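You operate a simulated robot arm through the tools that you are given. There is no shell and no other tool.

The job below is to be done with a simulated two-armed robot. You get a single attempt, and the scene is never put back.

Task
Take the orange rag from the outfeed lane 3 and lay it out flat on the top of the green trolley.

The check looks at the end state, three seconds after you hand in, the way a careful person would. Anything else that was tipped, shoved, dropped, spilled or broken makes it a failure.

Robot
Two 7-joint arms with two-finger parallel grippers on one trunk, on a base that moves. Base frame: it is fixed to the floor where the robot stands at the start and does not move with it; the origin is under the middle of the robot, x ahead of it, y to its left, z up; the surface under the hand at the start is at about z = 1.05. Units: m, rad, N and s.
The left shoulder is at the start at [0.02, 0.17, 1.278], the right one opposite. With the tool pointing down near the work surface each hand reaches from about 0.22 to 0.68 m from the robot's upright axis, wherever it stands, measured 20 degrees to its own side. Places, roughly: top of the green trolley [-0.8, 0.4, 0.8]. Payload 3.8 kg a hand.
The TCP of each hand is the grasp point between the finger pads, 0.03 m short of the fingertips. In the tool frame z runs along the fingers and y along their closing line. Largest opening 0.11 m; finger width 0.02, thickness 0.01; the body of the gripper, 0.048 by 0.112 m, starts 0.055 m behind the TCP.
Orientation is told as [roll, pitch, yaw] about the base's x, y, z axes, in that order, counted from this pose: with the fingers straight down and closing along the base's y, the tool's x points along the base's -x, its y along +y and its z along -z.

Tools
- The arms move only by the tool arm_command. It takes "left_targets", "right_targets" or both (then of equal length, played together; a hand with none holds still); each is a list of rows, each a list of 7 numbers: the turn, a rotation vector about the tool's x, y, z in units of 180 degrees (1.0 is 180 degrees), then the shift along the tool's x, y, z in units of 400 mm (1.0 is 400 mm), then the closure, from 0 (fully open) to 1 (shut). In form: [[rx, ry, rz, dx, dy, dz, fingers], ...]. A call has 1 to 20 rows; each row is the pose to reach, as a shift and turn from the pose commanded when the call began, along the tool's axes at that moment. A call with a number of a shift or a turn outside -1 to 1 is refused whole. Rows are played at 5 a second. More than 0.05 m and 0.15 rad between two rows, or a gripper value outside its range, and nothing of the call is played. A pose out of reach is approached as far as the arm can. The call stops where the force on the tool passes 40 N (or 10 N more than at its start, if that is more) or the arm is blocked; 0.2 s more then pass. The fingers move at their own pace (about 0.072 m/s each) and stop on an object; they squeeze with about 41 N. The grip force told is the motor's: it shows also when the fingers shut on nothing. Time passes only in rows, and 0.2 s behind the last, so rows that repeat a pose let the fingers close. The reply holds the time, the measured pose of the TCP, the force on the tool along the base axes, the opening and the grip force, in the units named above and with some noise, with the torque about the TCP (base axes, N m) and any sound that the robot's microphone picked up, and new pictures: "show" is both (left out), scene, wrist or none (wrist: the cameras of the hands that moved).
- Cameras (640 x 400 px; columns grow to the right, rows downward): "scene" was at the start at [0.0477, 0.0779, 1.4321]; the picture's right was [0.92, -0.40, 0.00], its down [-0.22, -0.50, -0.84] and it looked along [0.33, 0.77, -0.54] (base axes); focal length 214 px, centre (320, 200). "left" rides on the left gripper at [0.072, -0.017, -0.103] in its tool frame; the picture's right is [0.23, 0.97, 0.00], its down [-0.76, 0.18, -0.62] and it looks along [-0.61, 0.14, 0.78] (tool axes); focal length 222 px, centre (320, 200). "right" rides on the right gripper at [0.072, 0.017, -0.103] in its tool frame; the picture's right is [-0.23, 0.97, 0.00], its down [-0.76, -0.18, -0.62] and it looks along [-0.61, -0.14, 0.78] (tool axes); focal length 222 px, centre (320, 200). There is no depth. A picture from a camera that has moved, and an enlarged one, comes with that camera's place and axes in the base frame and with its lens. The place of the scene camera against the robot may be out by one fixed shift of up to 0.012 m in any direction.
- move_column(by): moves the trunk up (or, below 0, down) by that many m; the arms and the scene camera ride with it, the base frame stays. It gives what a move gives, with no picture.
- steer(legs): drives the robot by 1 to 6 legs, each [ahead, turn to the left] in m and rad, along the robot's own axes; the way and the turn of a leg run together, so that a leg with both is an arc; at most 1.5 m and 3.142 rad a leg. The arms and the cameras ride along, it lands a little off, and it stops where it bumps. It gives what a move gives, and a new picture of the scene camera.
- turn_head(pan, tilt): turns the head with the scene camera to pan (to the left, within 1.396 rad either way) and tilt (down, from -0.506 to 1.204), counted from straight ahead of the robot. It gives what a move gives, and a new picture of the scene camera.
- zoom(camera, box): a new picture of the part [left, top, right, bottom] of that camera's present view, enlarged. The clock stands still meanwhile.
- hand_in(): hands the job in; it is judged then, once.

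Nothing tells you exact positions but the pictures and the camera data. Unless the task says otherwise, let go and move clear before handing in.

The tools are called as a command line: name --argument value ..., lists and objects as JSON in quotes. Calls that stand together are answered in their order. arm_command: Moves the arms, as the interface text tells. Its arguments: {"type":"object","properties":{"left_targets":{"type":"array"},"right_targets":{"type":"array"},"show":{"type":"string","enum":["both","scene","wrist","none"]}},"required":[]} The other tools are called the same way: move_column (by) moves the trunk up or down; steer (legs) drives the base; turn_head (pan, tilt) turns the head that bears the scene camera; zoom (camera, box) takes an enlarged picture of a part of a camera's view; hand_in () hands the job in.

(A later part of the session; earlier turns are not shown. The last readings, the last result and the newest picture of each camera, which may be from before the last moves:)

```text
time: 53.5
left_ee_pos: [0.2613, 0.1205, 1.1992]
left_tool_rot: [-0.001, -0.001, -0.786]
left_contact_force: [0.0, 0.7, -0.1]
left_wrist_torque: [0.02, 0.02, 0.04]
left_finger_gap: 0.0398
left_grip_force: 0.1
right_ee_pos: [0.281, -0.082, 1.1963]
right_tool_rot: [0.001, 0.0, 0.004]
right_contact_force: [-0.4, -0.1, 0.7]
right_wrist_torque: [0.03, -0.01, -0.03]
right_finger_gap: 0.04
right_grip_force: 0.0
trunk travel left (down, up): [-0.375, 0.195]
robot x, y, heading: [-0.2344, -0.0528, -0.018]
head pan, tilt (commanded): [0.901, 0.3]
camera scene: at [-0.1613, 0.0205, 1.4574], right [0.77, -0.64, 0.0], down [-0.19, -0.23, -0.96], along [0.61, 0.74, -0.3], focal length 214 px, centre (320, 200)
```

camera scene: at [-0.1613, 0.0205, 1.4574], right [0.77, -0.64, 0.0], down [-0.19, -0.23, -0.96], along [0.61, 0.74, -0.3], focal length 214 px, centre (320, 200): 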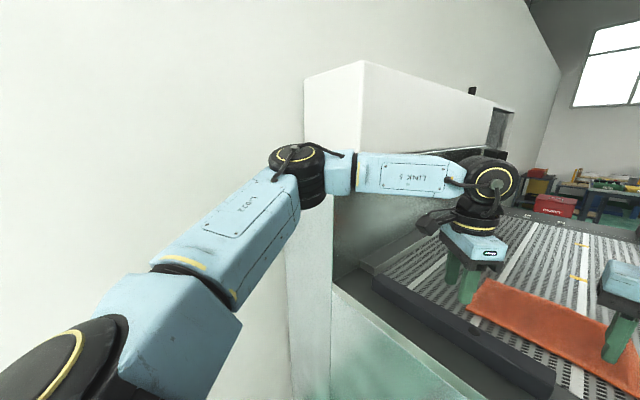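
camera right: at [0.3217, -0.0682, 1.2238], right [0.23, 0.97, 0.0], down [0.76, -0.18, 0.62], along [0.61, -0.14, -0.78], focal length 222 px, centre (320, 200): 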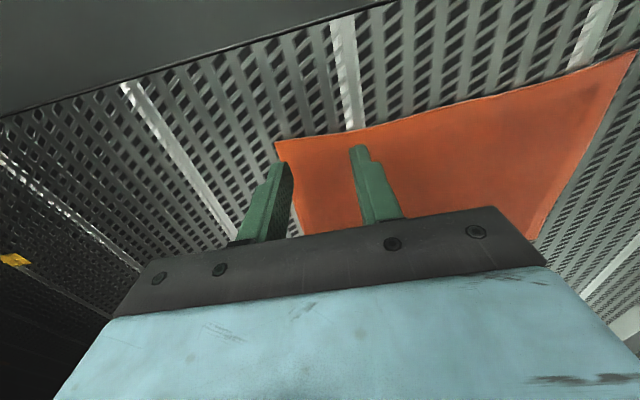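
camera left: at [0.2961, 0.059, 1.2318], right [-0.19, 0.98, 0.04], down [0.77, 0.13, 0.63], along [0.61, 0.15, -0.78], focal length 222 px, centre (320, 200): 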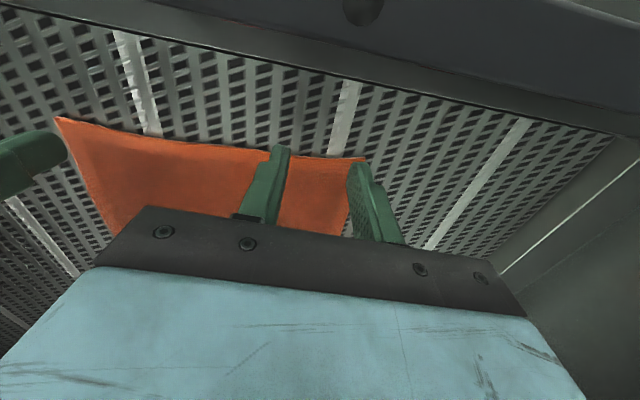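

The left hand's limit is a bearing of about 18° to its own side, so the robot must face slightly to the right of the rag. I'll move to about (−0.16, −0.08) with heading −0.2, which puts the left corner at ~28° and the right corner at ~11° on the left side.

steer --legs '[[0, -0.38], [0.08, 0], [0, 0.2]]'

turn_head --pan 0.2 --tilt 0.7

```text
time: 56.5
left_ee_pos: [0.3574, -0.0019, 1.1994]
left_tool_rot: [0.001, -0.002, -0.968]
left_contact_force: [0.2, 0.0, 0.1]
left_wrist_torque: [-0.03, 0.02, 0.03]
left_finger_gap: 0.0399
left_grip_force: 0.1
right_ee_pos: [0.3376, -0.2067, 1.1955]
right_tool_rot: [0.002, 0.001, -0.179]
right_contact_force: [-0.2, 0.5, -0.2]
right_wrist_torque: [-0.05, 0.02, 0.01]
right_finger_gap: 0.04
right_grip_force: 0.1
trunk travel left (down, up): [-0.375, 0.195]
robot x, y, heading: [-0.1567, -0.0805, -0.198]
head pan, tilt (commanded): [0.901, 0.3]
camera scene: at [-0.077, -0.0256, 1.4574], right [0.64, -0.76, 0.0], down [-0.23, -0.19, -0.96], along [0.73, 0.62, -0.3], focal length 214 px, centre (320, 200)
```

scene: 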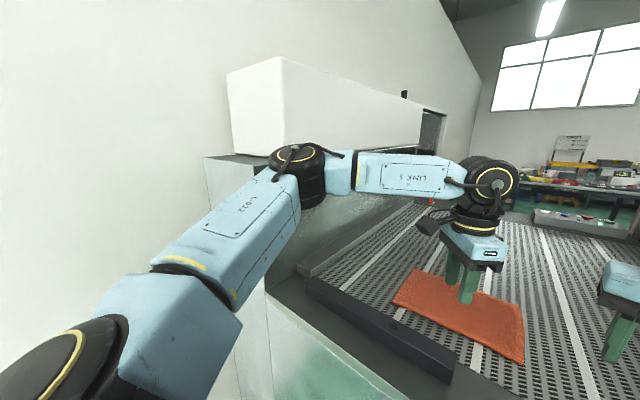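

```text
time: 57.5
left_ee_pos: [0.3574, -0.003, 1.198]
left_tool_rot: [0.0, 0.0, -0.968]
left_contact_force: [-0.2, 0.8, 0.7]
left_wrist_torque: [0.02, -0.02, -0.01]
left_finger_gap: 0.0401
left_grip_force: 0.0
right_ee_pos: [0.3393, -0.2061, 1.1964]
right_tool_rot: [0.003, 0.001, -0.179]
right_contact_force: [-0.3, -0.4, -0.2]
right_wrist_torque: [-0.01, -0.02, -0.03]
right_finger_gap: 0.04
right_grip_force: 0.0
trunk travel left (down, up): [-0.375, 0.195]
robot x, y, heading: [-0.1604, -0.0772, -0.205]
head pan, tilt (commanded): [0.201, 0.7]
camera scene: at [-0.0632, -0.0861, 1.4213], right [0.0, -1.0, 0.0], down [-0.64, 0.0, -0.77], along [0.77, 0.0, -0.64], focal length 214 px, centre (320, 200)
```

scene: 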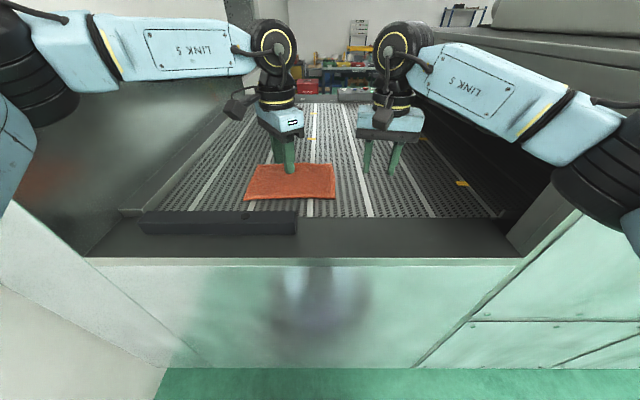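

Both hands are over the lane and the rag is unmoved. I need to know the left elbow's distance to the wall before moving on, so I take two more looks at it.

turn_head --pan 0.6 --tilt 0.3

turn_head --pan 1.3 --tilt 0.3

```text
time: 58.4
left_ee_pos: [0.357, -0.0022, 1.1973]
left_tool_rot: [0.0, 0.0, -0.967]
left_contact_force: [-0.5, -0.1, -0.4]
left_wrist_torque: [-0.01, -0.01, 0.01]
left_finger_gap: 0.0398
left_grip_force: 0.0
right_ee_pos: [0.3397, -0.2056, 1.1966]
right_tool_rot: [0.002, -0.001, -0.18]
right_contact_force: [-0.1, -0.4, 0.7]
right_wrist_torque: [-0.03, -0.02, 0.0]
right_finger_gap: 0.0401
right_grip_force: 0.1
trunk travel left (down, up): [-0.375, 0.195]
robot x, y, heading: [-0.1614, -0.0791, -0.197]
head pan, tilt (commanded): [0.6, 0.3]
camera scene: at [-0.0621, -0.0499, 1.4573], right [0.39, -0.92, 0.0], down [-0.27, -0.12, -0.95], along [0.88, 0.37, -0.3], focal length 214 px, centre (320, 200)
```

scene: 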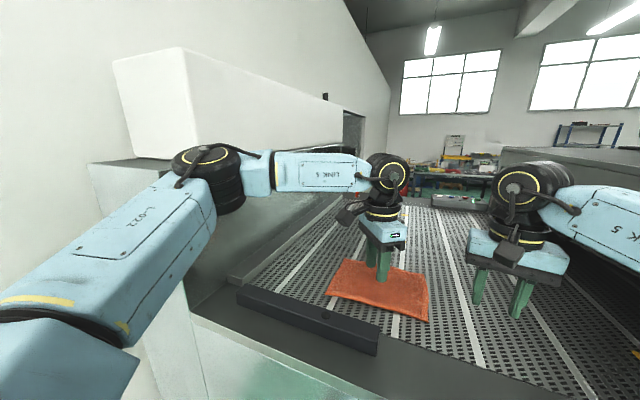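

```text
time: 59.5
left_ee_pos: [0.3572, -0.0033, 1.1989]
left_tool_rot: [0.003, 0.0, -0.966]
left_contact_force: [0.5, 0.1, 0.9]
left_wrist_torque: [0.0, 0.01, 0.0]
left_finger_gap: 0.0398
left_grip_force: 0.2
right_ee_pos: [0.3386, -0.2055, 1.1964]
right_tool_rot: [0.001, 0.001, -0.179]
right_contact_force: [-0.7, -0.7, 0.4]
right_wrist_torque: [0.03, 0.0, 0.03]
right_finger_gap: 0.04
right_grip_force: 0.0
trunk travel left (down, up): [-0.375, 0.195]
robot x, y, heading: [-0.1582, -0.0791, -0.199]
head pan, tilt (commanded): [1.3, 0.3]
camera scene: at [-0.1057, -0.003, 1.4574], right [0.89, -0.45, 0.0], down [-0.13, -0.26, -0.96], along [0.43, 0.85, -0.3], focal length 214 px, centre (320, 200)
```

scene: 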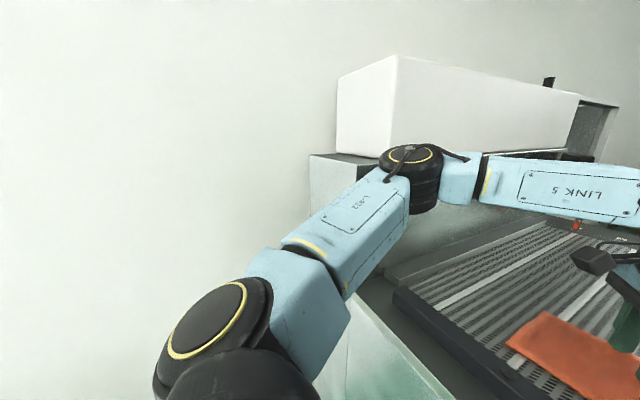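

The left elbow sits at about (0.18, 0.25, 1.38), well clear of the wall, and the sums say both pinch spots are reachable. I'll bring both hands over the near corners with the fingers turned to close along x (across the near edge).

arm_command --left_targets '[[0, 0, 0.032, 0.017, 0.04, 0, 0.745], [0, 0, 0.064, 0.034, 0.079, 0, 0.745], [0, 0, 0.096, 0.051, 0.119, 0, 0.745], [0, 0, 0.128, 0.068, 0.158, 0, 0.745], [0, 0, 0.16, 0.086, 0.198, 0, 0.745], [0, 0, 0.192, 0.103, 0.238, 0, 0.745], [0, 0, 0.192, 0.103, 0.238, 0.03, 0.745], [0, 0, 0.192, 0.103, 0.238, 0.06, 0.745], [0, 0, 0.192, 0.103, 0.238, 0.09, 0.745], [0, 0, 0.192, 0.103, 0.238, 0.12, 0.745], [0, 0, 0.192, 0.103, 0.238, 0.15, 0.745], [0, 0, 0.192, 0.103, 0.238, 0.17, 0.745], [0, 0, 0.192, 0.103, 0.238, 0.17, 0.745]]' --right_targets '[[0, 0, -0.0464, -0.01, 0.028, 0, 0.745], [0, 0, -0.0928, -0.02, 0.055, 0, 0.745], [0, 0, -0.139, -0.03, 0.083, 0, 0.745], [0, 0, -0.1857, -0.04, 0.11, 0, 0.745], [0, 0, -0.232, -0.05, 0.138, 0, 0.745], [0, 0, -0.2785, -0.06, 0.165, 0, 0.745], [0, 0, -0.325, -0.07, 0.193, 0.03, 0.745], [0, 0, -0.371, -0.082, 0.22, 0.06, 0.745], [0, 0, -0.418, -0.094, 0.248, 0.09, 0.745], [0, 0, -0.464, -0.105, 0.275, 0.12, 0.745], [0, 0, -0.51, -0.116, 0.303, 0.15, 0.745], [0, 0, -0.557, -0.126, 0.33, 0.165, 0.745], [0, 0, -0.557, -0.126, 0.33, 0.165, 0.745]]' --show "both"

```text
time: 62.3
left_ee_pos: [0.208, -0.0081, 1.0868]
left_tool_rot: [0.038, 0.005, -1.53]
left_contact_force: [0.0, 1.1, -1.0]
left_wrist_torque: [-0.07, -0.01, -0.01]
left_finger_gap: 0.028
left_grip_force: 0.2
left hand out of reach, approached as far as the arm can: row 1, 2, 3, 4, 5, 6, 7, 8, 9, 10, 11, 12, 13
right_ee_pos: [0.1622, -0.1275, 1.1875]
right_tool_rot: [-0.117, 0.019, 1.425]
right_contact_force: [0.0, 1.2, -0.9]
right_wrist_torque: [-0.12, 0.03, 0.03]
right_finger_gap: 0.028
right_grip_force: 0.2
right hand out of reach, approached as far as the arm can: row 6, 7, 8, 9, 10, 11, 12, 13
trunk travel left (down, up): [-0.375, 0.195]
robot x, y, heading: [-0.1617, -0.076, -0.199]
head pan, tilt (commanded): [1.3, 0.3]
camera scene: at [-0.105, 0.0008, 1.4571], right [0.89, -0.45, 0.0], down [-0.13, -0.27, -0.95], along [0.43, 0.85, -0.3], focal length 214 px, centre (320, 200)
camera right: at [0.1225, -0.1926, 1.2898], right [-0.92, 0.36, -0.12], down [0.21, 0.75, 0.62], along [0.31, 0.55, -0.77], focal length 222 px, centre (320, 200)
camera left: at [0.1841, 0.0643, 1.1897], right [0.96, 0.27, 0.04], down [0.19, -0.76, 0.63], along [0.2, -0.6, -0.78], focal length 222 px, centre (320, 200)
```

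scene: 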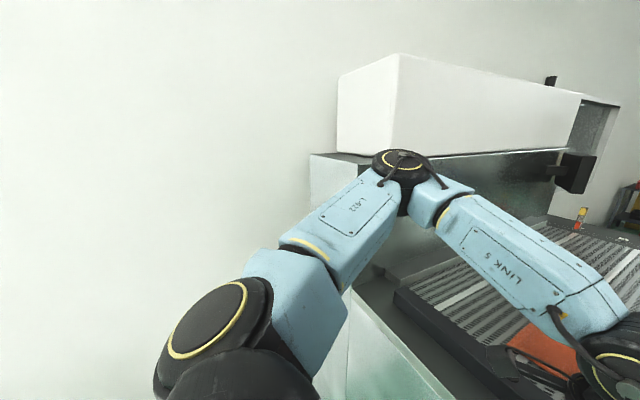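
right: 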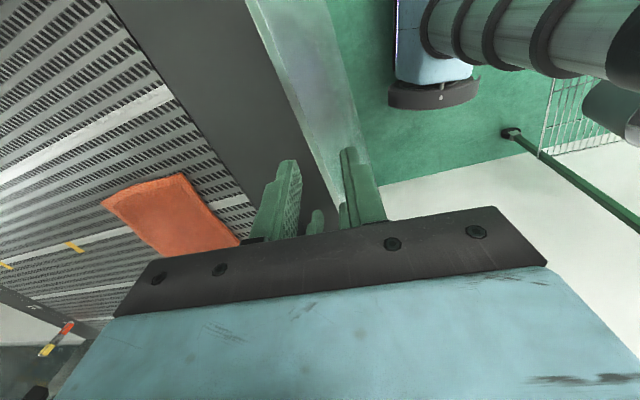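
left: 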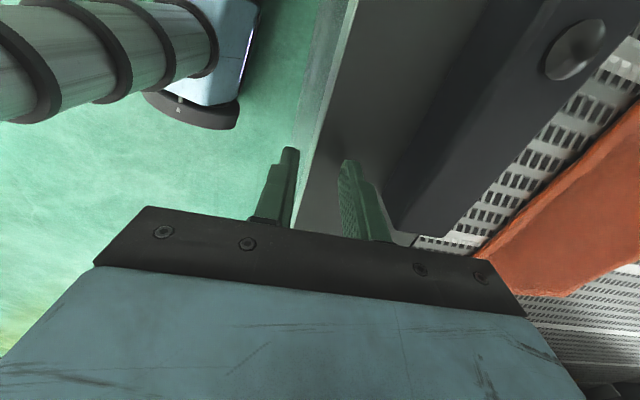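

Turning the wrists that far pulled both hands back toward the robot: the yaw is limited, and the left fingers hang just above the ledge. I'll lift and return both hands to a natural orientation away from each other.

arm_command --left_targets '[[0, 0, 0, 0, 0, -0.1, 0.745], [0, 0, 0, 0, 0, -0.2, 0.745], [0, 0, -0.047, 0.03, 0.013, -0.283, 0.745], [0, 0, -0.094, 0.06, 0.027, -0.283, 0.745], [0, 0, -0.141, 0.09, 0.04, -0.283, 0.745], [0, 0, -0.188, 0.12, 0.054, -0.283, 0.745], [0, 0, -0.235, 0.15, 0.067, -0.283, 0.745], [0, 0, -0.282, 0.18, 0.08, -0.283, 0.745], [0, 0, -0.329, 0.21, 0.094, -0.283, 0.745], [0, 0, -0.376, 0.24, 0.107, -0.283, 0.745], [0, 0, -0.423, 0.265, 0.121, -0.283, 0.745], [0, 0, -0.423, 0.265, 0.121, -0.283, 0.745]]' --right_targets '[[0, 0, 0.046, 0.039, -0.02, -0.01, 0.745], [0, 0, 0.093, 0.078, -0.04, -0.02, 0.745], [0, 0, 0.139, 0.117, -0.06, -0.03, 0.745], [0, 0, 0.185, 0.156, -0.08, -0.04, 0.745], [0, 0, 0.232, 0.195, -0.1, -0.05, 0.745], [0, 0, 0.278, 0.234, -0.12, -0.06, 0.745], [0, 0, 0.325, 0.273, -0.14, -0.075, 0.745], [0, 0, 0.371, 0.312, -0.16, -0.075, 0.745], [0, 0, 0.417, 0.351, -0.18, -0.075, 0.745], [0, 0, 0.464, 0.39, -0.2, -0.075, 0.745], [0, 0, 0.51, 0.43, -0.217, -0.075, 0.745], [0, 0, 0.51, 0.43, -0.217, -0.075, 0.745]]' --show "none"

turn_head --pan 0.2 --tilt 0.6

```text
time: 64.9
left_ee_pos: [0.2484, 0.0966, 1.2099]
left_tool_rot: [0.016, -0.035, -0.199]
left_contact_force: [0.7, 0.7, 0.5]
left_wrist_torque: [-0.01, 0.03, 0.0]
left_finger_gap: 0.0282
left_grip_force: 0.0
left hand out of reach, approached as far as the arm can: row 1, 2
right_ee_pos: [0.2126, -0.3081, 1.2277]
right_tool_rot: [-0.012, -0.119, -0.178]
right_contact_force: [-0.1, -0.7, -0.4]
right_wrist_torque: [0.02, -0.05, -0.01]
right_finger_gap: 0.0285
right_grip_force: 0.1
trunk travel left (down, up): [-0.375, 0.195]
robot x, y, heading: [-0.1582, -0.0786, -0.201]
head pan, tilt (commanded): [1.3, 0.3]
```

```text
time: 66.2
left_ee_pos: [0.2496, 0.096, 1.2102]
left_tool_rot: [0.015, -0.037, -0.202]
left_contact_force: [-0.9, -0.5, 1.4]
left_wrist_torque: [-0.01, -0.01, 0.03]
left_finger_gap: 0.0284
left_grip_force: 0.1
right_ee_pos: [0.2136, -0.3085, 1.2282]
right_tool_rot: [-0.011, -0.116, -0.176]
right_contact_force: [0.0, 0.5, -0.4]
right_wrist_torque: [0.0, -0.01, 0.02]
right_finger_gap: 0.0282
right_grip_force: 0.1
trunk travel left (down, up): [-0.375, 0.195]
robot x, y, heading: [-0.1612, -0.0761, -0.202]
head pan, tilt (commanded): [0.201, 0.6]
camera scene: at [-0.0598, -0.0861, 1.4299], right [0.0, -1.0, 0.0], down [-0.56, 0.0, -0.83], along [0.83, 0.0, -0.56], focal length 214 px, centre (320, 200)
```

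scene: 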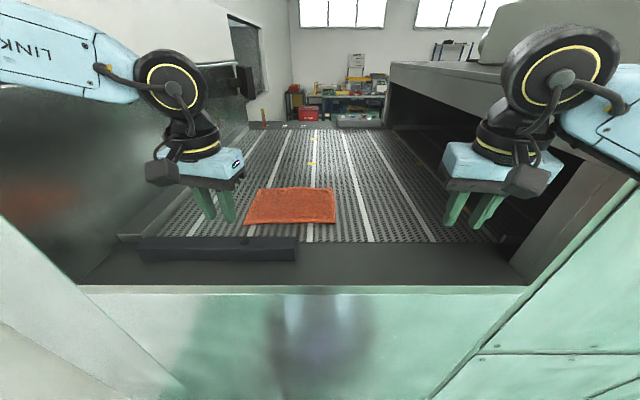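

Both hands are back in a natural pose and the rag is untouched. Now I test whether the left hand reaches over the near left corner with this orientation, going straight forward at height.

arm_command --left_targets '[[0.0014, 0.002, 0, -0.075, 0.01, 0.005, 0.745], [0.0028, 0.004, 0, -0.15, 0.019, 0.01, 0.745], [0.0042, 0.006, 0, -0.226, 0.028, 0.015, 0.745], [0.0056, 0.008, 0, -0.301, 0.038, 0.02, 0.745], [0.007, 0.0103, 0, -0.376, 0.047, 0.025, 0.745], [0.007, 0.0103, 0, -0.376, 0.047, 0.025, 0.745]]' --show "both"

```text
time: 67.6
left_ee_pos: [0.4011, 0.0834, 1.2052]
left_tool_rot: [-0.007, -0.005, -0.201]
left_contact_force: [-0.6, 0.6, -0.6]
left_wrist_torque: [-0.03, -0.01, 0.0]
left_finger_gap: 0.0284
left_grip_force: 0.0
right_ee_pos: [0.2118, -0.3091, 1.2286]
right_tool_rot: [-0.012, -0.116, -0.176]
right_contact_force: [0.2, -0.8, 0.3]
right_wrist_torque: [0.03, -0.04, -0.04]
right_finger_gap: 0.0278
right_grip_force: 0.1
trunk travel left (down, up): [-0.375, 0.195]
robot x, y, heading: [-0.1581, -0.0791, -0.204]
head pan, tilt (commanded): [0.201, 0.6]
camera scene: at [-0.0606, -0.0862, 1.43], right [0.0, -1.0, 0.0], down [-0.56, 0.0, -0.83], along [0.83, 0.0, -0.56], focal length 214 px, centre (320, 200)
camera left: at [0.3258, 0.0833, 1.3083], right [-0.03, 1.0, -0.01], down [0.78, 0.03, 0.63], along [0.63, 0.01, -0.78], focal length 222 px, centre (320, 200)
```

scene: 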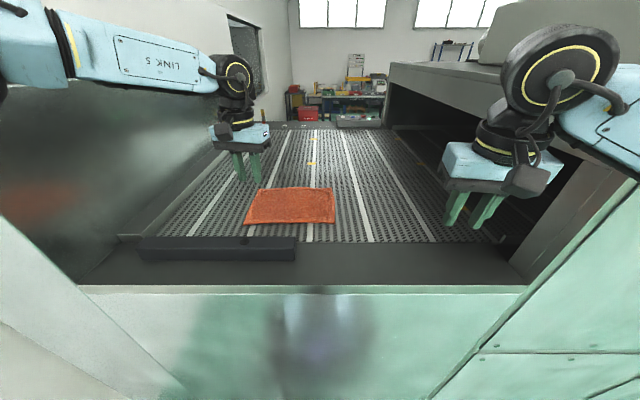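
left: 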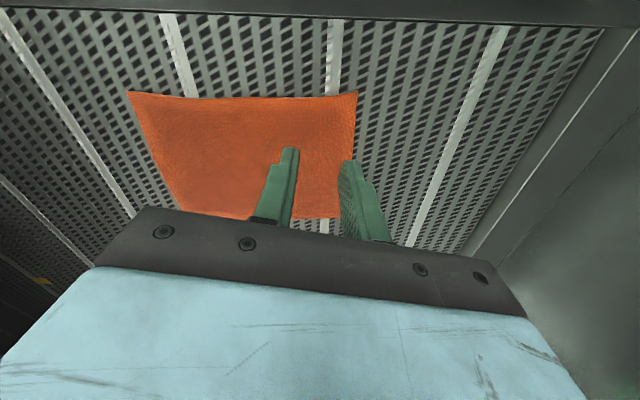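

The left hand now sits over the near left corner without trouble. I bring the right hand over the near right corner in the same orientation.

arm_command --right_targets '[[0.0003, 0.0046, 0, -0.046, 0.077, 0.015, 0.745], [0.0007, 0.0093, 0, -0.092, 0.155, 0.03, 0.745], [0.001, 0.0139, 0, -0.137, 0.232, 0.044, 0.745], [0.0014, 0.0185, 0, -0.183, 0.309, 0.059, 0.745], [0.0017, 0.0231, 0, -0.229, 0.386, 0.074, 0.745], [0.002, 0.0278, 0, -0.275, 0.464, 0.089, 0.745], [0.0024, 0.0324, 0, -0.32, 0.541, 0.103, 0.745], [0.0027, 0.037, 0, -0.366, 0.618, 0.118, 0.745], [0.0027, 0.037, 0, -0.366, 0.618, 0.118, 0.745]]' --show "both"

```text
time: 69.6
left_ee_pos: [0.4009, 0.086, 1.2048]
left_tool_rot: [-0.009, -0.006, -0.201]
left_contact_force: [-0.7, 0.5, 0.1]
left_wrist_torque: [-0.06, 0.0, -0.03]
left_finger_gap: 0.0281
left_grip_force: 0.1
right_ee_pos: [0.3881, -0.1067, 1.1928]
right_tool_rot: [-0.022, -0.001, -0.176]
right_contact_force: [-0.8, 0.8, 0.7]
right_wrist_torque: [-0.06, -0.01, -0.01]
right_finger_gap: 0.028
right_grip_force: 0.0
right hand out of reach, approached as far as the arm can: row 8, 9
trunk travel left (down, up): [-0.375, 0.195]
robot x, y, heading: [-0.1613, -0.0813, -0.2]
head pan, tilt (commanded): [0.201, 0.6]
camera scene: at [-0.0601, -0.0842, 1.4299], right [0.0, -1.0, 0.0], down [-0.56, 0.0, -0.83], along [0.83, 0.0, -0.56], focal length 214 px, centre (320, 200)
camera right: at [0.3179, -0.0745, 1.296], right [0.4, 0.92, -0.02], down [0.72, -0.29, 0.63], along [0.57, -0.26, -0.78], focal length 222 px, centre (320, 200)
```

scene: 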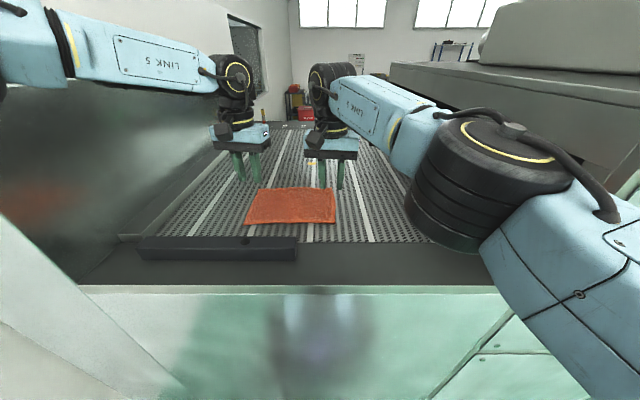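
right: 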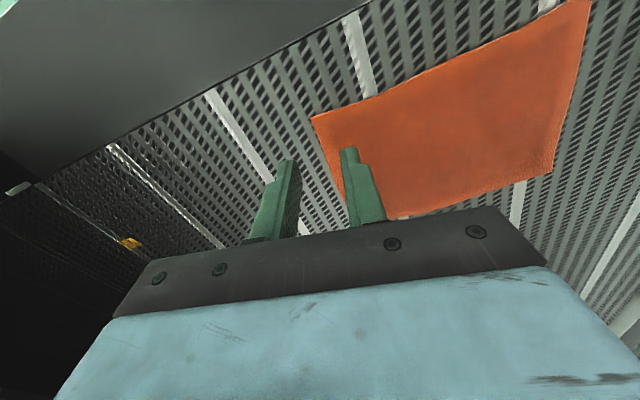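

The right hand stops about 2 cm short of its spot. A tiny base move (2 cm ahead, 0.04 rad left) will carry it there.

steer --legs '[[0.02, 0.04]]'

```text
time: 70.4
left_ee_pos: [0.4133, 0.1032, 1.2045]
left_tool_rot: [-0.007, -0.005, -0.161]
left_contact_force: [0.3, -0.6, 0.1]
left_wrist_torque: [-0.01, 0.02, 0.0]
left_finger_gap: 0.028
left_grip_force: 0.1
right_ee_pos: [0.4073, -0.0902, 1.1936]
right_tool_rot: [-0.021, -0.002, -0.137]
right_contact_force: [0.0, 0.2, 0.6]
right_wrist_torque: [0.02, -0.04, 0.0]
right_finger_gap: 0.028
right_grip_force: 0.3
trunk travel left (down, up): [-0.375, 0.195]
robot x, y, heading: [-0.1404, -0.0841, -0.158]
head pan, tilt (commanded): [0.201, 0.6]
camera scene: at [-0.0403, -0.0856, 1.43], right [0.04, -1.0, 0.0], down [-0.56, -0.02, -0.83], along [0.82, 0.03, -0.56], focal length 214 px, centre (320, 200)
```

scene: 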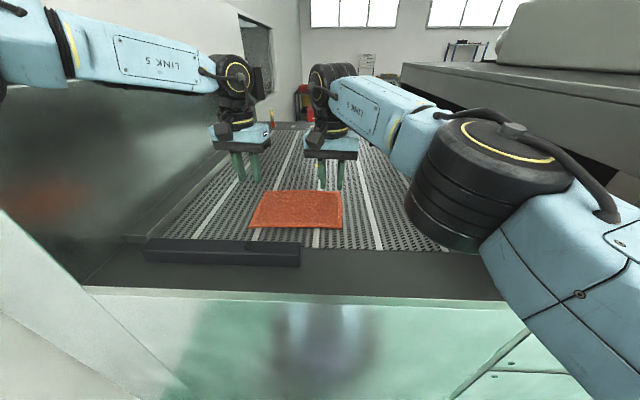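

Both hands are now above their pinch spots. I lower both to 2 cm above the rag and look through the wrist cameras.

arm_command --left_targets '[[-0.0005, 0.0004, 0, 0.005, -0.008, 0.055, 0.745], [-0.001, 0.0008, 0, 0.01, -0.016, 0.11, 0.745], [-0.0015, 0.0012, 0, 0.016, -0.025, 0.165, 0.745], [-0.002, 0.0014, 0, 0.022, -0.0365, 0.22, 0.745], [-0.0022, 0.0016, 0, 0.022, -0.0365, 0.261, 0.745], [-0.0022, 0.0016, 0, 0.022, -0.0365, 0.261, 0.745]]' --right_targets '[[-0.0013, 0.0002, 0, 0.001, 0, 0.05, 0.745], [-0.0026, 0.0004, 0, 0.002, 0, 0.1, 0.745], [-0.0039, 0.0006, 0, 0.003, 0, 0.15, 0.745], [-0.0052, 0.0008, 0, 0.004, 0, 0.2, 0.745], [-0.0066, 0.0009, 0, 0.005, 0, 0.234, 0.745], [-0.0066, 0.0009, 0, 0.005, 0, 0.234, 0.745]]' --show "both"

```text
time: 71.8
left_ee_pos: [0.4015, 0.0896, 1.103]
left_tool_rot: [0.001, 0.0, -0.161]
left_contact_force: [0.2, 0.2, 0.1]
left_wrist_torque: [0.04, -0.01, -0.03]
left_finger_gap: 0.028
left_grip_force: 0.0
right_ee_pos: [0.4063, -0.0924, 1.0988]
right_tool_rot: [0.001, 0.002, -0.138]
right_contact_force: [0.1, -0.3, -1.2]
right_wrist_torque: [-0.01, -0.02, -0.01]
right_finger_gap: 0.0284
right_grip_force: 0.0
trunk travel left (down, up): [-0.375, 0.195]
robot x, y, heading: [-0.143, -0.0818, -0.158]
head pan, tilt (commanded): [0.201, 0.6]
camera scene: at [-0.0403, -0.0854, 1.4299], right [0.04, -1.0, 0.0], down [-0.56, -0.02, -0.83], along [0.82, 0.03, -0.56], focal length 214 px, centre (320, 200)
camera right: at [0.3351, -0.0652, 1.2026], right [0.36, 0.93, 0.0], down [0.73, -0.28, 0.62], along [0.58, -0.22, -0.78], focal length 222 px, centre (320, 200)
camera left: at [0.3282, 0.0847, 1.2058], right [-0.07, 1.0, 0.0], down [0.78, 0.05, 0.62], along [0.62, 0.04, -0.78], focal length 222 px, centre (320, 200)
```

scene: 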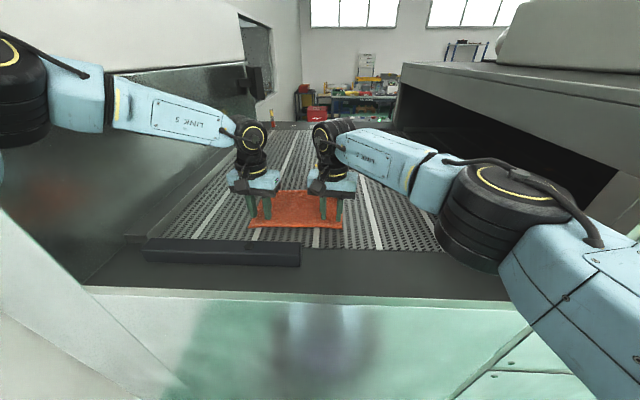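
right: 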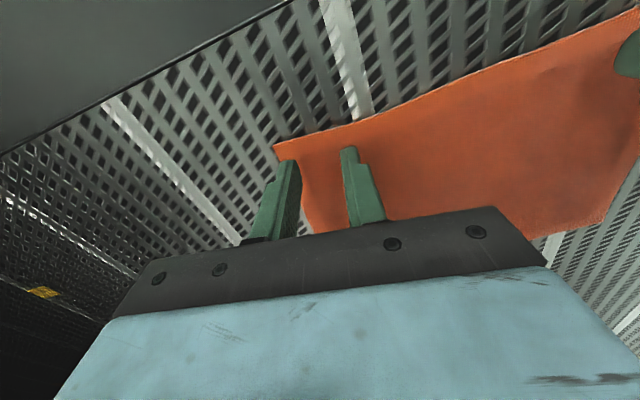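
left: 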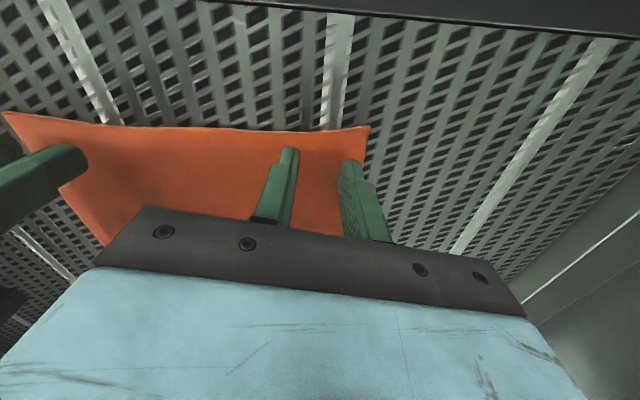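

Both pairs of fingertips straddle spots just inside the near corners. I lower them gently to contact.

arm_command --left_targets '[[0, 0, 0, 0, 0, 0.02, 0.745], [0, 0, 0, 0, 0, 0.038, 0.745], [0, 0, 0, 0, 0, 0.05, 0.745], [0, 0, 0, 0, 0, 0.055, 0.745], [0, 0, 0, 0, 0, 0.055, 0.745]]' --right_targets '[[0, 0, 0, 0, 0.004, 0.015, 0.745], [0, 0, 0, 0, 0.008, 0.03, 0.745], [0, 0, 0, 0, 0.01, 0.04, 0.745], [0, 0, 0, 0, 0.01, 0.045, 0.745], [0, 0, 0, 0, 0.01, 0.045, 0.745]]' --show "wrist"

```text
time: 73.0
left_ee_pos: [0.402, 0.0897, 1.0815]
left_tool_rot: [0.001, -0.006, -0.158]
left_contact_force: [2.7, 4.3, 24.7]
left_wrist_torque: [0.17, -0.04, -0.02]
left_finger_gap: 0.028
left_grip_force: 0.1
right_ee_pos: [0.405, -0.088, 1.0824]
right_tool_rot: [0.002, -0.001, -0.137]
right_contact_force: [3.4, 0.5, 11.0]
right_wrist_torque: [-0.06, -0.06, 0.01]
right_finger_gap: 0.0277
right_grip_force: 0.1
trunk travel left (down, up): [-0.375, 0.195]
robot x, y, heading: [-0.1392, -0.0794, -0.159]
head pan, tilt (commanded): [0.201, 0.6]
camera right: at [0.3346, -0.0609, 1.1865], right [0.36, 0.93, 0.0], down [0.73, -0.28, 0.62], along [0.58, -0.22, -0.78], focal length 222 px, centre (320, 200)
camera left: at [0.3276, 0.0839, 1.1856], right [-0.07, 1.0, 0.0], down [0.78, 0.06, 0.63], along [0.63, 0.04, -0.78], focal length 222 px, centre (320, 200)
```

right: 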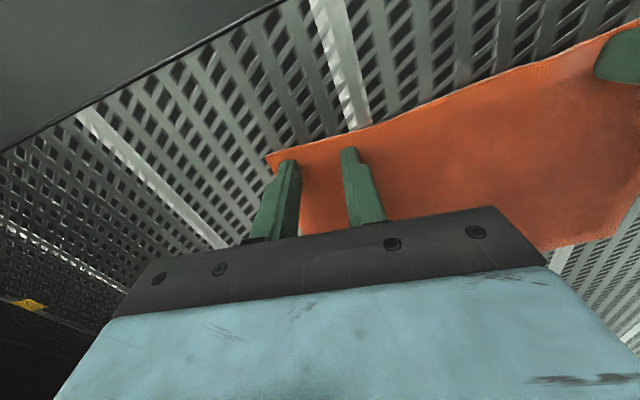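
left: 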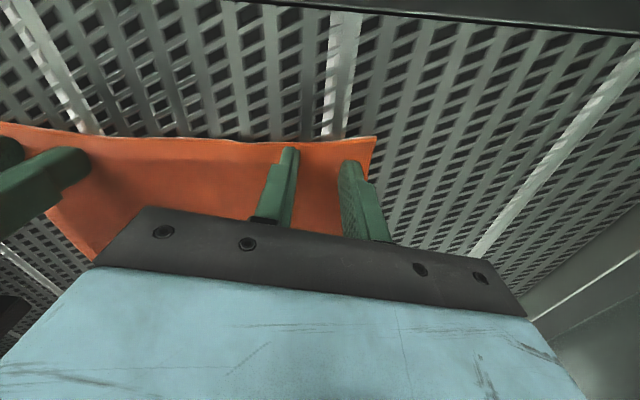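

Contact is made (about 25 N left, 11 N right). I ease the left slightly and close both grippers on the rag.

arm_command --left_targets '[[0, 0, 0, 0, 0, -0.0025, 0.745], [0, 0, 0, 0, 0, -0.0025, 0.87], [0, 0, 0, 0, 0, -0.0025, 1.0], [0, 0, 0, 0, 0, -0.0025, 1.0], [0, 0, 0, 0, 0, -0.0025, 1.0], [0, 0, 0, 0, 0, -0.0025, 1.0]]' --right_targets '[[0, 0, 0, 0, 0, 0, 0.745], [0, 0, 0, 0, 0, 0, 0.87], [0, 0, 0, 0, 0, 0, 1.0], [0, 0, 0, 0, 0, 0, 1.0], [0, 0, 0, 0, 0, 0, 1.0], [0, 0, 0, 0, 0, 0, 1.0]]' --show "wrist"

```text
time: 74.4
left_ee_pos: [0.4001, 0.086, 1.0831]
left_tool_rot: [-0.006, -0.005, -0.166]
left_contact_force: [-1.6, -22.5, 17.9]
left_wrist_torque: [-0.66, 0.02, 0.03]
left_finger_gap: 0.0036
left_grip_force: 41.1
right_ee_pos: [0.4027, -0.0858, 1.0827]
right_tool_rot: [0.005, 0.001, -0.134]
right_contact_force: [-0.3, 24.6, 17.3]
right_wrist_torque: [0.75, 0.06, 0.03]
right_finger_gap: 0.0037
right_grip_force: 40.5
trunk travel left (down, up): [-0.375, 0.195]
robot x, y, heading: [-0.1401, -0.0821, -0.159]
head pan, tilt (commanded): [0.201, 0.6]
camera right: at [0.3325, -0.0591, 1.1865], right [0.36, 0.93, 0.01], down [0.73, -0.28, 0.62], along [0.58, -0.22, -0.78], focal length 222 px, centre (320, 200)
camera left: at [0.3257, 0.0824, 1.1859], right [-0.07, 1.0, -0.01], down [0.78, 0.06, 0.63], along [0.63, 0.04, -0.78], focal length 222 px, centre (320, 200)
```

right: 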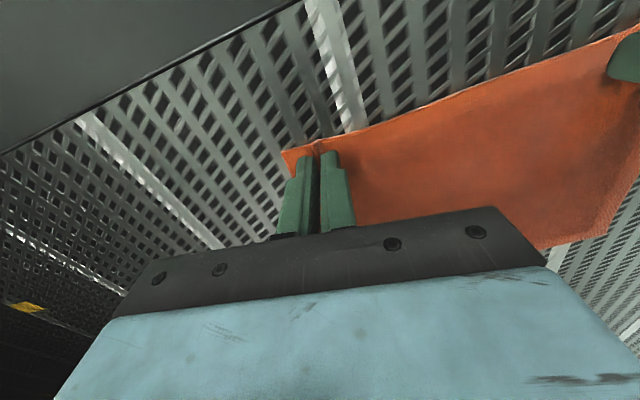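
left: 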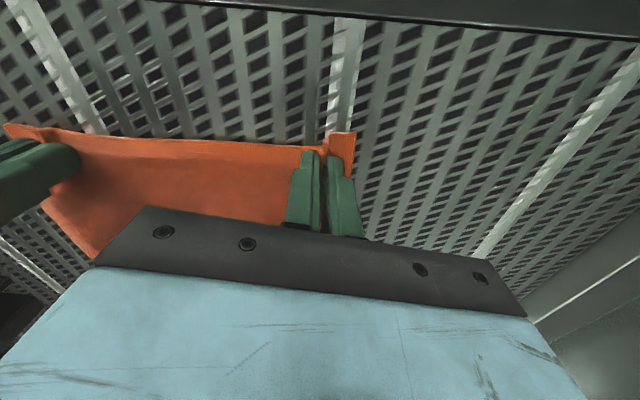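

Both hands have pinched a fold (gap 3.6 mm, 41 N), with the rag pulled taut between them. I ease the hands 5 mm toward each other and lift slowly.

arm_command --left_targets '[[0, 0, 0, 0, -0.008, -0.015, 1.0], [0, 0, 0, 0, -0.015, -0.045, 1.0], [0, 0, 0, 0, -0.015, -0.09, 1.0], [0, 0, 0, 0, -0.015, -0.135, 1.0], [0, 0, 0, 0, -0.015, -0.18, 1.0], [0, 0, 0, 0, -0.015, -0.18, 1.0]]' --right_targets '[[0, 0, 0, 0, 0.008, -0.015, 1.0], [0, 0, 0, 0, 0.015, -0.045, 1.0], [0, 0, 0, 0, 0.015, -0.09, 1.0], [0, 0, 0, 0, 0.015, -0.135, 1.0], [0, 0, 0, 0, 0.015, -0.18, 1.0], [0, 0, 0, 0, 0.015, -0.18, 1.0]]' --show "both"

```text
time: 75.8
left_ee_pos: [0.4024, 0.0837, 1.1511]
left_tool_rot: [0.004, 0.003, -0.16]
left_contact_force: [-0.1, -7.7, 0.9]
left_wrist_torque: [-0.22, 0.0, 0.06]
left_finger_gap: 0.0036
left_grip_force: 41.2
right_ee_pos: [0.4071, -0.0829, 1.1522]
right_tool_rot: [0.0, 0.003, -0.139]
right_contact_force: [-0.6, 8.7, 0.2]
right_wrist_torque: [0.22, 0.01, 0.01]
right_finger_gap: 0.0035
right_grip_force: 41.5
trunk travel left (down, up): [-0.375, 0.195]
robot x, y, heading: [-0.138, -0.0826, -0.161]
head pan, tilt (commanded): [0.201, 0.6]
camera scene: at [-0.0397, -0.0854, 1.4298], right [0.04, -1.0, 0.0], down [-0.56, -0.02, -0.82], along [0.82, 0.03, -0.57], focal length 214 px, centre (320, 200)
camera right: at [0.3369, -0.0551, 1.2551], right [0.36, 0.93, 0.0], down [0.73, -0.28, 0.62], along [0.58, -0.22, -0.78], focal length 222 px, centre (320, 200)
camera left: at [0.3285, 0.0786, 1.2542], right [-0.07, 1.0, 0.0], down [0.78, 0.05, 0.62], along [0.62, 0.04, -0.78], focal length 222 px, centre (320, 200)
```

scene: 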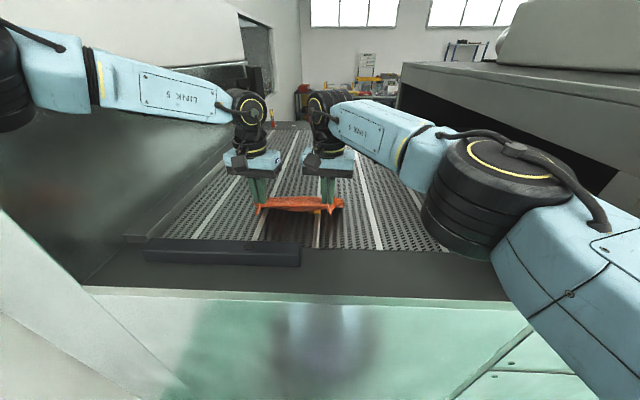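
right: 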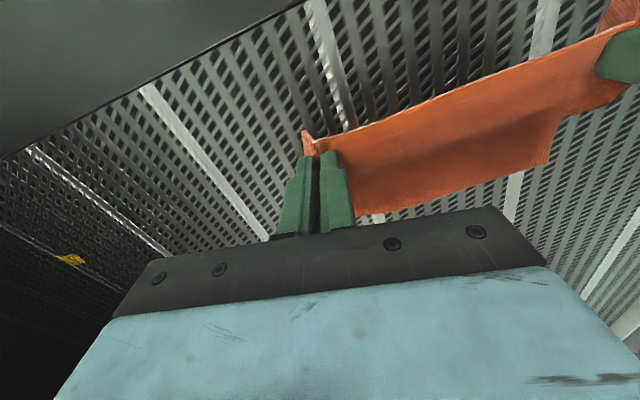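
left: 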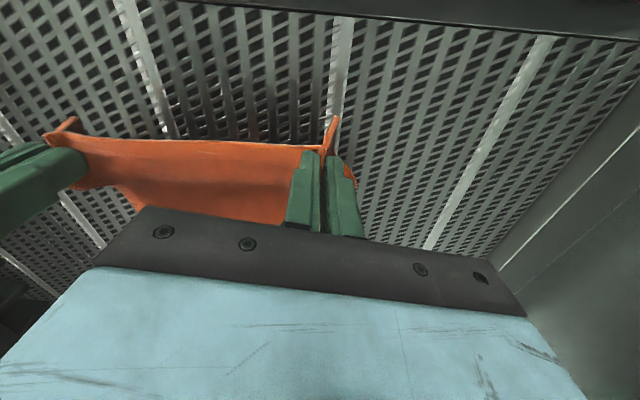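

The rag is up and hangs evenly between the hands. I continue lifting while drawing both hands back a little toward the robot.

arm_command --left_targets '[[0, 0, 0, 0.035, -0.002, -0.05, 1.0], [0, 0, 0, 0.07, -0.004, -0.1, 1.0], [0, 0, 0, 0.105, -0.006, -0.15, 1.0], [0, 0, 0, 0.14, -0.008, -0.2, 1.0], [0, 0, 0, 0.175, -0.009, -0.25, 1.0], [0, 0, 0, 0.2, -0.01, -0.3, 1.0], [0, 0, 0, 0.2, -0.01, -0.3, 1.0]]' --right_targets '[[0, 0, 0, 0.035, 0.001, -0.05, 1.0], [0, 0, 0, 0.07, 0.002, -0.1, 1.0], [0, 0, 0, 0.105, 0.003, -0.15, 1.0], [0, 0, 0, 0.14, 0.004, -0.2, 1.0], [0, 0, 0, 0.175, 0.005, -0.25, 1.0], [0, 0, 0, 0.2, 0.005, -0.3, 1.0], [0, 0, 0, 0.2, 0.005, -0.3, 1.0]]' --show "both"

```text
time: 77.4
left_ee_pos: [0.3223, 0.0927, 1.2702]
left_tool_rot: [0.0, 0.001, -0.159]
left_contact_force: [0.0, -2.4, 0.0]
left_wrist_torque: [-0.08, 0.02, 0.06]
left_finger_gap: 0.0036
left_grip_force: 41.0
right_ee_pos: [0.3283, -0.0705, 1.2733]
right_tool_rot: [0.0, 0.003, -0.139]
right_contact_force: [0.5, 2.7, 0.4]
right_wrist_torque: [0.06, 0.02, -0.01]
right_finger_gap: 0.0035
right_grip_force: 41.0
trunk travel left (down, up): [-0.375, 0.195]
robot x, y, heading: [-0.1404, -0.0797, -0.157]
head pan, tilt (commanded): [0.201, 0.6]
camera scene: at [-0.0394, -0.0854, 1.4298], right [0.04, -1.0, 0.0], down [-0.56, -0.02, -0.82], along [0.82, 0.03, -0.57], focal length 214 px, centre (320, 200)
camera right: at [0.2581, -0.0425, 1.3769], right [0.36, 0.93, 0.0], down [0.73, -0.28, 0.62], along [0.58, -0.22, -0.78], focal length 222 px, centre (320, 200)
camera left: at [0.2487, 0.0879, 1.3743], right [-0.07, 1.0, 0.0], down [0.78, 0.05, 0.62], along [0.62, 0.04, -0.78], focal length 222 px, centre (320, 200)
```

scene: 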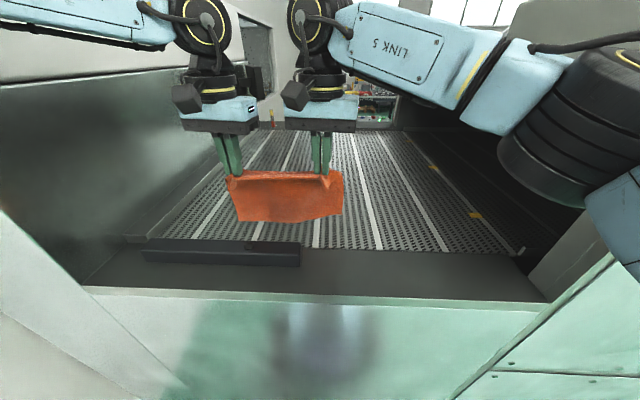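
right: 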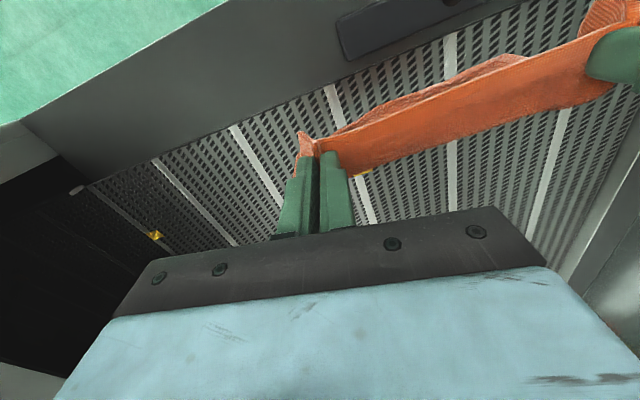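
left: 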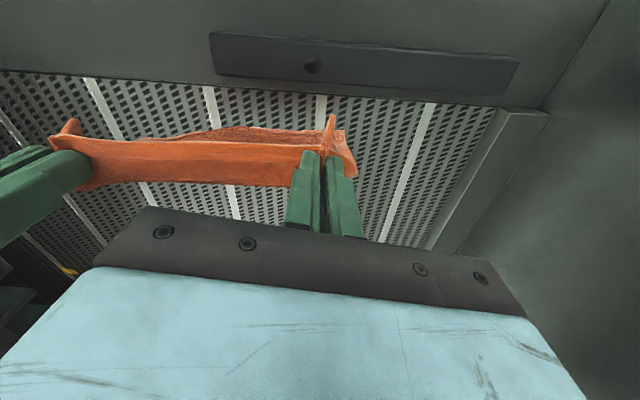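

The rag hangs cleanly between both hands with its lower edge near z≈1.11. I'll raise the trunk 5 cm for clearance, then turn left a little and back out of the bay.

move_column --by 0.05

steer --legs '[[0, 0.2], [0, 0.25], [-0.1, 0]]'

```text
time: 78.3
left_ee_pos: [0.3222, 0.0928, 1.3206]
left_tool_rot: [0.0, 0.002, -0.16]
left_contact_force: [0.5, -3.0, -0.4]
left_wrist_torque: [-0.05, -0.02, 0.06]
left_finger_gap: 0.0035
left_grip_force: 41.4
right_ee_pos: [0.3284, -0.0698, 1.324]
right_tool_rot: [0.0, 0.001, -0.138]
right_contact_force: [-0.5, 2.6, -0.1]
right_wrist_torque: [0.04, 0.0, -0.04]
right_finger_gap: 0.0033
right_grip_force: 40.9
trunk travel left (down, up): [-0.425, 0.145]
robot x, y, heading: [-0.1423, -0.0801, -0.157]
head pan, tilt (commanded): [0.201, 0.6]
```

```text
time: 81.1
left_ee_pos: [0.1047, 0.2496, 1.3204]
left_tool_rot: [-0.001, 0.001, 0.296]
left_contact_force: [1.8, -2.8, -0.4]
left_wrist_torque: [-0.06, -0.06, -0.08]
left_finger_gap: 0.0035
left_grip_force: 40.8
right_ee_pos: [0.1805, 0.1053, 1.3239]
right_tool_rot: [0.0, 0.002, 0.316]
right_contact_force: [-1.1, 2.6, -0.3]
right_wrist_torque: [0.09, 0.05, -0.07]
right_finger_gap: 0.0035
right_grip_force: 41.0
trunk travel left (down, up): [-0.425, 0.145]
robot x, y, heading: [-0.2311, -0.1132, 0.291]
head pan, tilt (commanded): [0.201, 0.6]
camera scene: at [-0.1456, -0.0663, 1.4799], right [0.48, -0.88, 0.0], down [-0.5, -0.27, -0.82], along [0.73, 0.39, -0.57], focal length 214 px, centre (320, 200)
```

scene: 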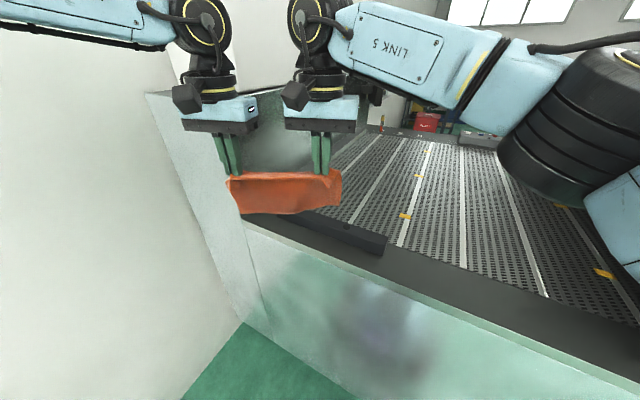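

The rag is out of the bay and still held firmly. Next I turn left to face the trolley side and back away for room.

steer --legs '[[0, 0.56], [0, 0.56], [-0.3, 0]]'

turn_head --pan 0.9 --tilt 0.5

```text
time: 86.3
left_ee_pos: [-0.4608, 0.0513, 1.3208]
left_tool_rot: [0.0, 0.002, 1.424]
left_contact_force: [1.5, 0.1, 0.0]
left_wrist_torque: [0.0, -0.06, -0.08]
left_finger_gap: 0.0035
left_grip_force: 41.1
right_ee_pos: [-0.2978, 0.059, 1.3229]
right_tool_rot: [-0.001, 0.002, 1.448]
right_contact_force: [-2.1, -0.4, -0.2]
right_wrist_torque: [0.0, 0.11, -0.07]
right_finger_gap: 0.0033
right_grip_force: 40.7
trunk travel left (down, up): [-0.425, 0.145]
robot x, y, heading: [-0.2756, -0.4057, 1.425]
head pan, tilt (commanded): [0.201, 0.6]
camera scene: at [-0.2891, -0.3044, 1.4799], right [1.0, 0.06, 0.0], down [0.03, -0.56, -0.83], along [-0.05, 0.82, -0.56], focal length 214 px, centre (320, 200)
```

scene: 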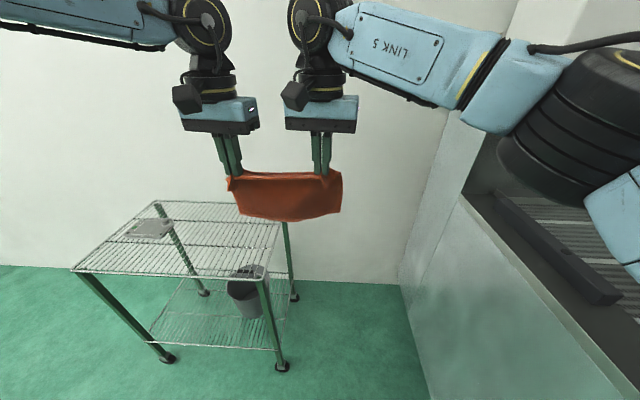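

```text
time: 87.4
left_ee_pos: [-0.4598, 0.0504, 1.3215]
left_tool_rot: [0.0, 0.001, 1.425]
left_contact_force: [2.6, -0.2, 0.6]
left_wrist_torque: [-0.01, -0.1, -0.08]
left_finger_gap: 0.0034
left_grip_force: 41.3
right_ee_pos: [-0.2972, 0.0594, 1.3208]
right_tool_rot: [0.0, 0.002, 1.448]
right_contact_force: [-2.6, -0.6, 0.3]
right_wrist_torque: [0.01, 0.1, -0.07]
right_finger_gap: 0.0033
right_grip_force: 41.6
trunk travel left (down, up): [-0.425, 0.145]
robot x, y, heading: [-0.2776, -0.4084, 1.424]
head pan, tilt (commanded): [0.901, 0.499]
camera scene: at [-0.3465, -0.3263, 1.489], right [0.73, 0.69, 0.0], down [0.33, -0.35, -0.88], along [-0.6, 0.64, -0.48], focal length 214 px, centre (320, 200)
```

scene: 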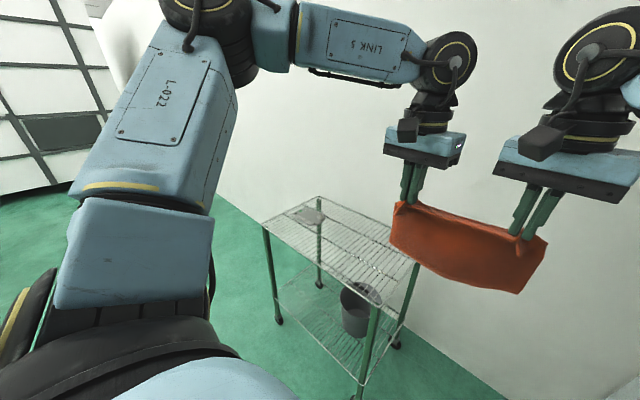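

The trolley stands clear: its wire top spans roughly x −1.25…−0.52, y 0.16…0.61 at z 0.8, with a grey flat thing on its left end near (−1.14, 0.41) and a bucket on the lower shelf. I'll take a closer look at the top before driving up to it.

zoom --camera "scene" --box '[240, 180, 440, 305]'

steer --legs '[[0, 0.685], [0, 0.685], [0.45, 0], [0, -0.69], [0, -0.69]]'

turn_head --pan 0.3 --tilt 0.75

```text
3.20 times, centred on (340, 242) of scene
camera zoom: at [-0.3465, -0.3263, 1.489], right [0.73, 0.69, 0.0], down [0.33, -0.35, -0.88], along [-0.6, 0.64, -0.48], focal length 686 px, centre (256, 64)
```

zoom: 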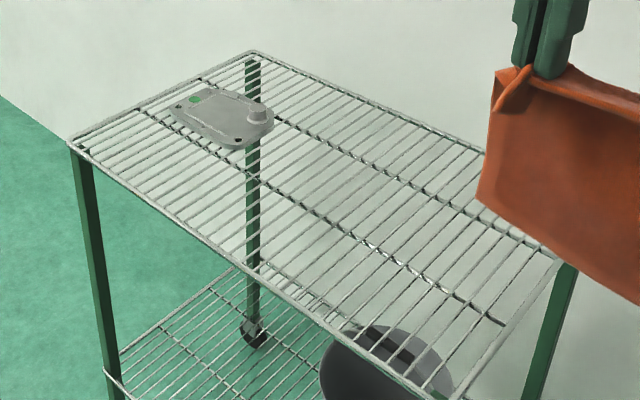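

```text
time: 97.4
left_ee_pos: [-0.8869, 0.2049, 1.32]
left_tool_rot: [-0.001, 0.002, 1.433]
left_contact_force: [2.2, -0.2, -0.4]
left_wrist_torque: [-0.01, -0.04, 0.12]
left_finger_gap: 0.0032
left_grip_force: 40.4
right_ee_pos: [-0.7232, 0.2144, 1.324]
right_tool_rot: [0.0, 0.003, 1.453]
right_contact_force: [-1.7, 0.5, 0.1]
right_wrist_torque: [0.01, 0.04, 0.08]
right_finger_gap: 0.0031
right_grip_force: 40.8
trunk travel left (down, up): [-0.425, 0.145]
robot x, y, heading: [-0.7029, -0.2545, 1.432]
head pan, tilt (commanded): [0.901, 0.499]
camera scene: at [-0.77, -0.1713, 1.489], right [0.72, 0.69, 0.0], down [0.33, -0.35, -0.88], along [-0.61, 0.63, -0.48], focal length 214 px, centre (320, 200)
```

scene: 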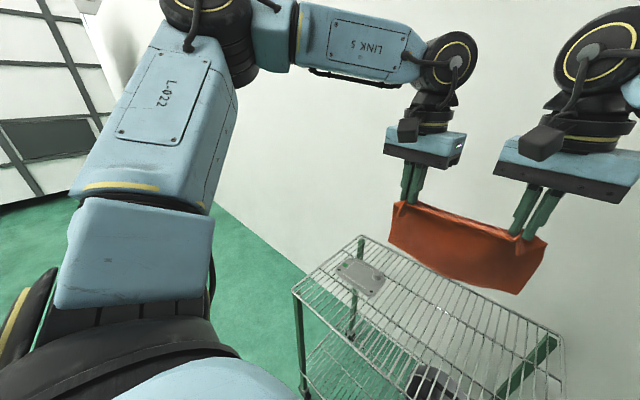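

```text
time: 98.4
left_ee_pos: [-0.8867, 0.2041, 1.3203]
left_tool_rot: [-0.002, 0.003, 1.433]
left_contact_force: [1.8, 0.4, -0.1]
left_wrist_torque: [0.03, -0.14, 0.14]
left_finger_gap: 0.0035
left_grip_force: 41.1
right_ee_pos: [-0.724, 0.2153, 1.3242]
right_tool_rot: [0.001, 0.002, 1.455]
right_contact_force: [-2.2, -0.5, 0.5]
right_wrist_torque: [0.02, 0.07, 0.07]
right_finger_gap: 0.0034
right_grip_force: 41.0
trunk travel left (down, up): [-0.425, 0.145]
robot x, y, heading: [-0.7011, -0.2499, 1.431]
head pan, tilt (commanded): [0.3, 0.75]
camera scene: at [-0.7209, -0.1553, 1.4671], right [0.99, 0.16, 0.0], down [0.11, -0.67, -0.73], along [-0.12, 0.72, -0.68], focal length 214 px, centre (320, 200)
```

scene: 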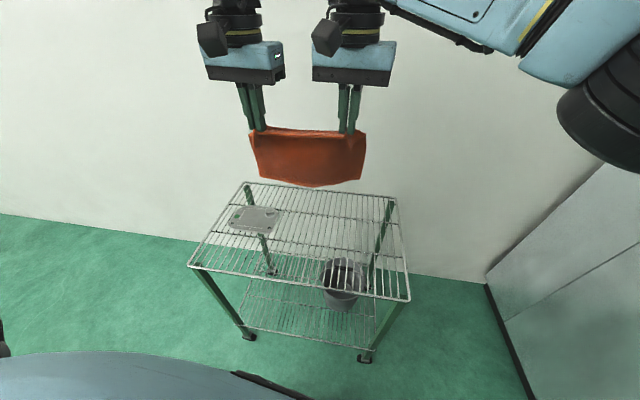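

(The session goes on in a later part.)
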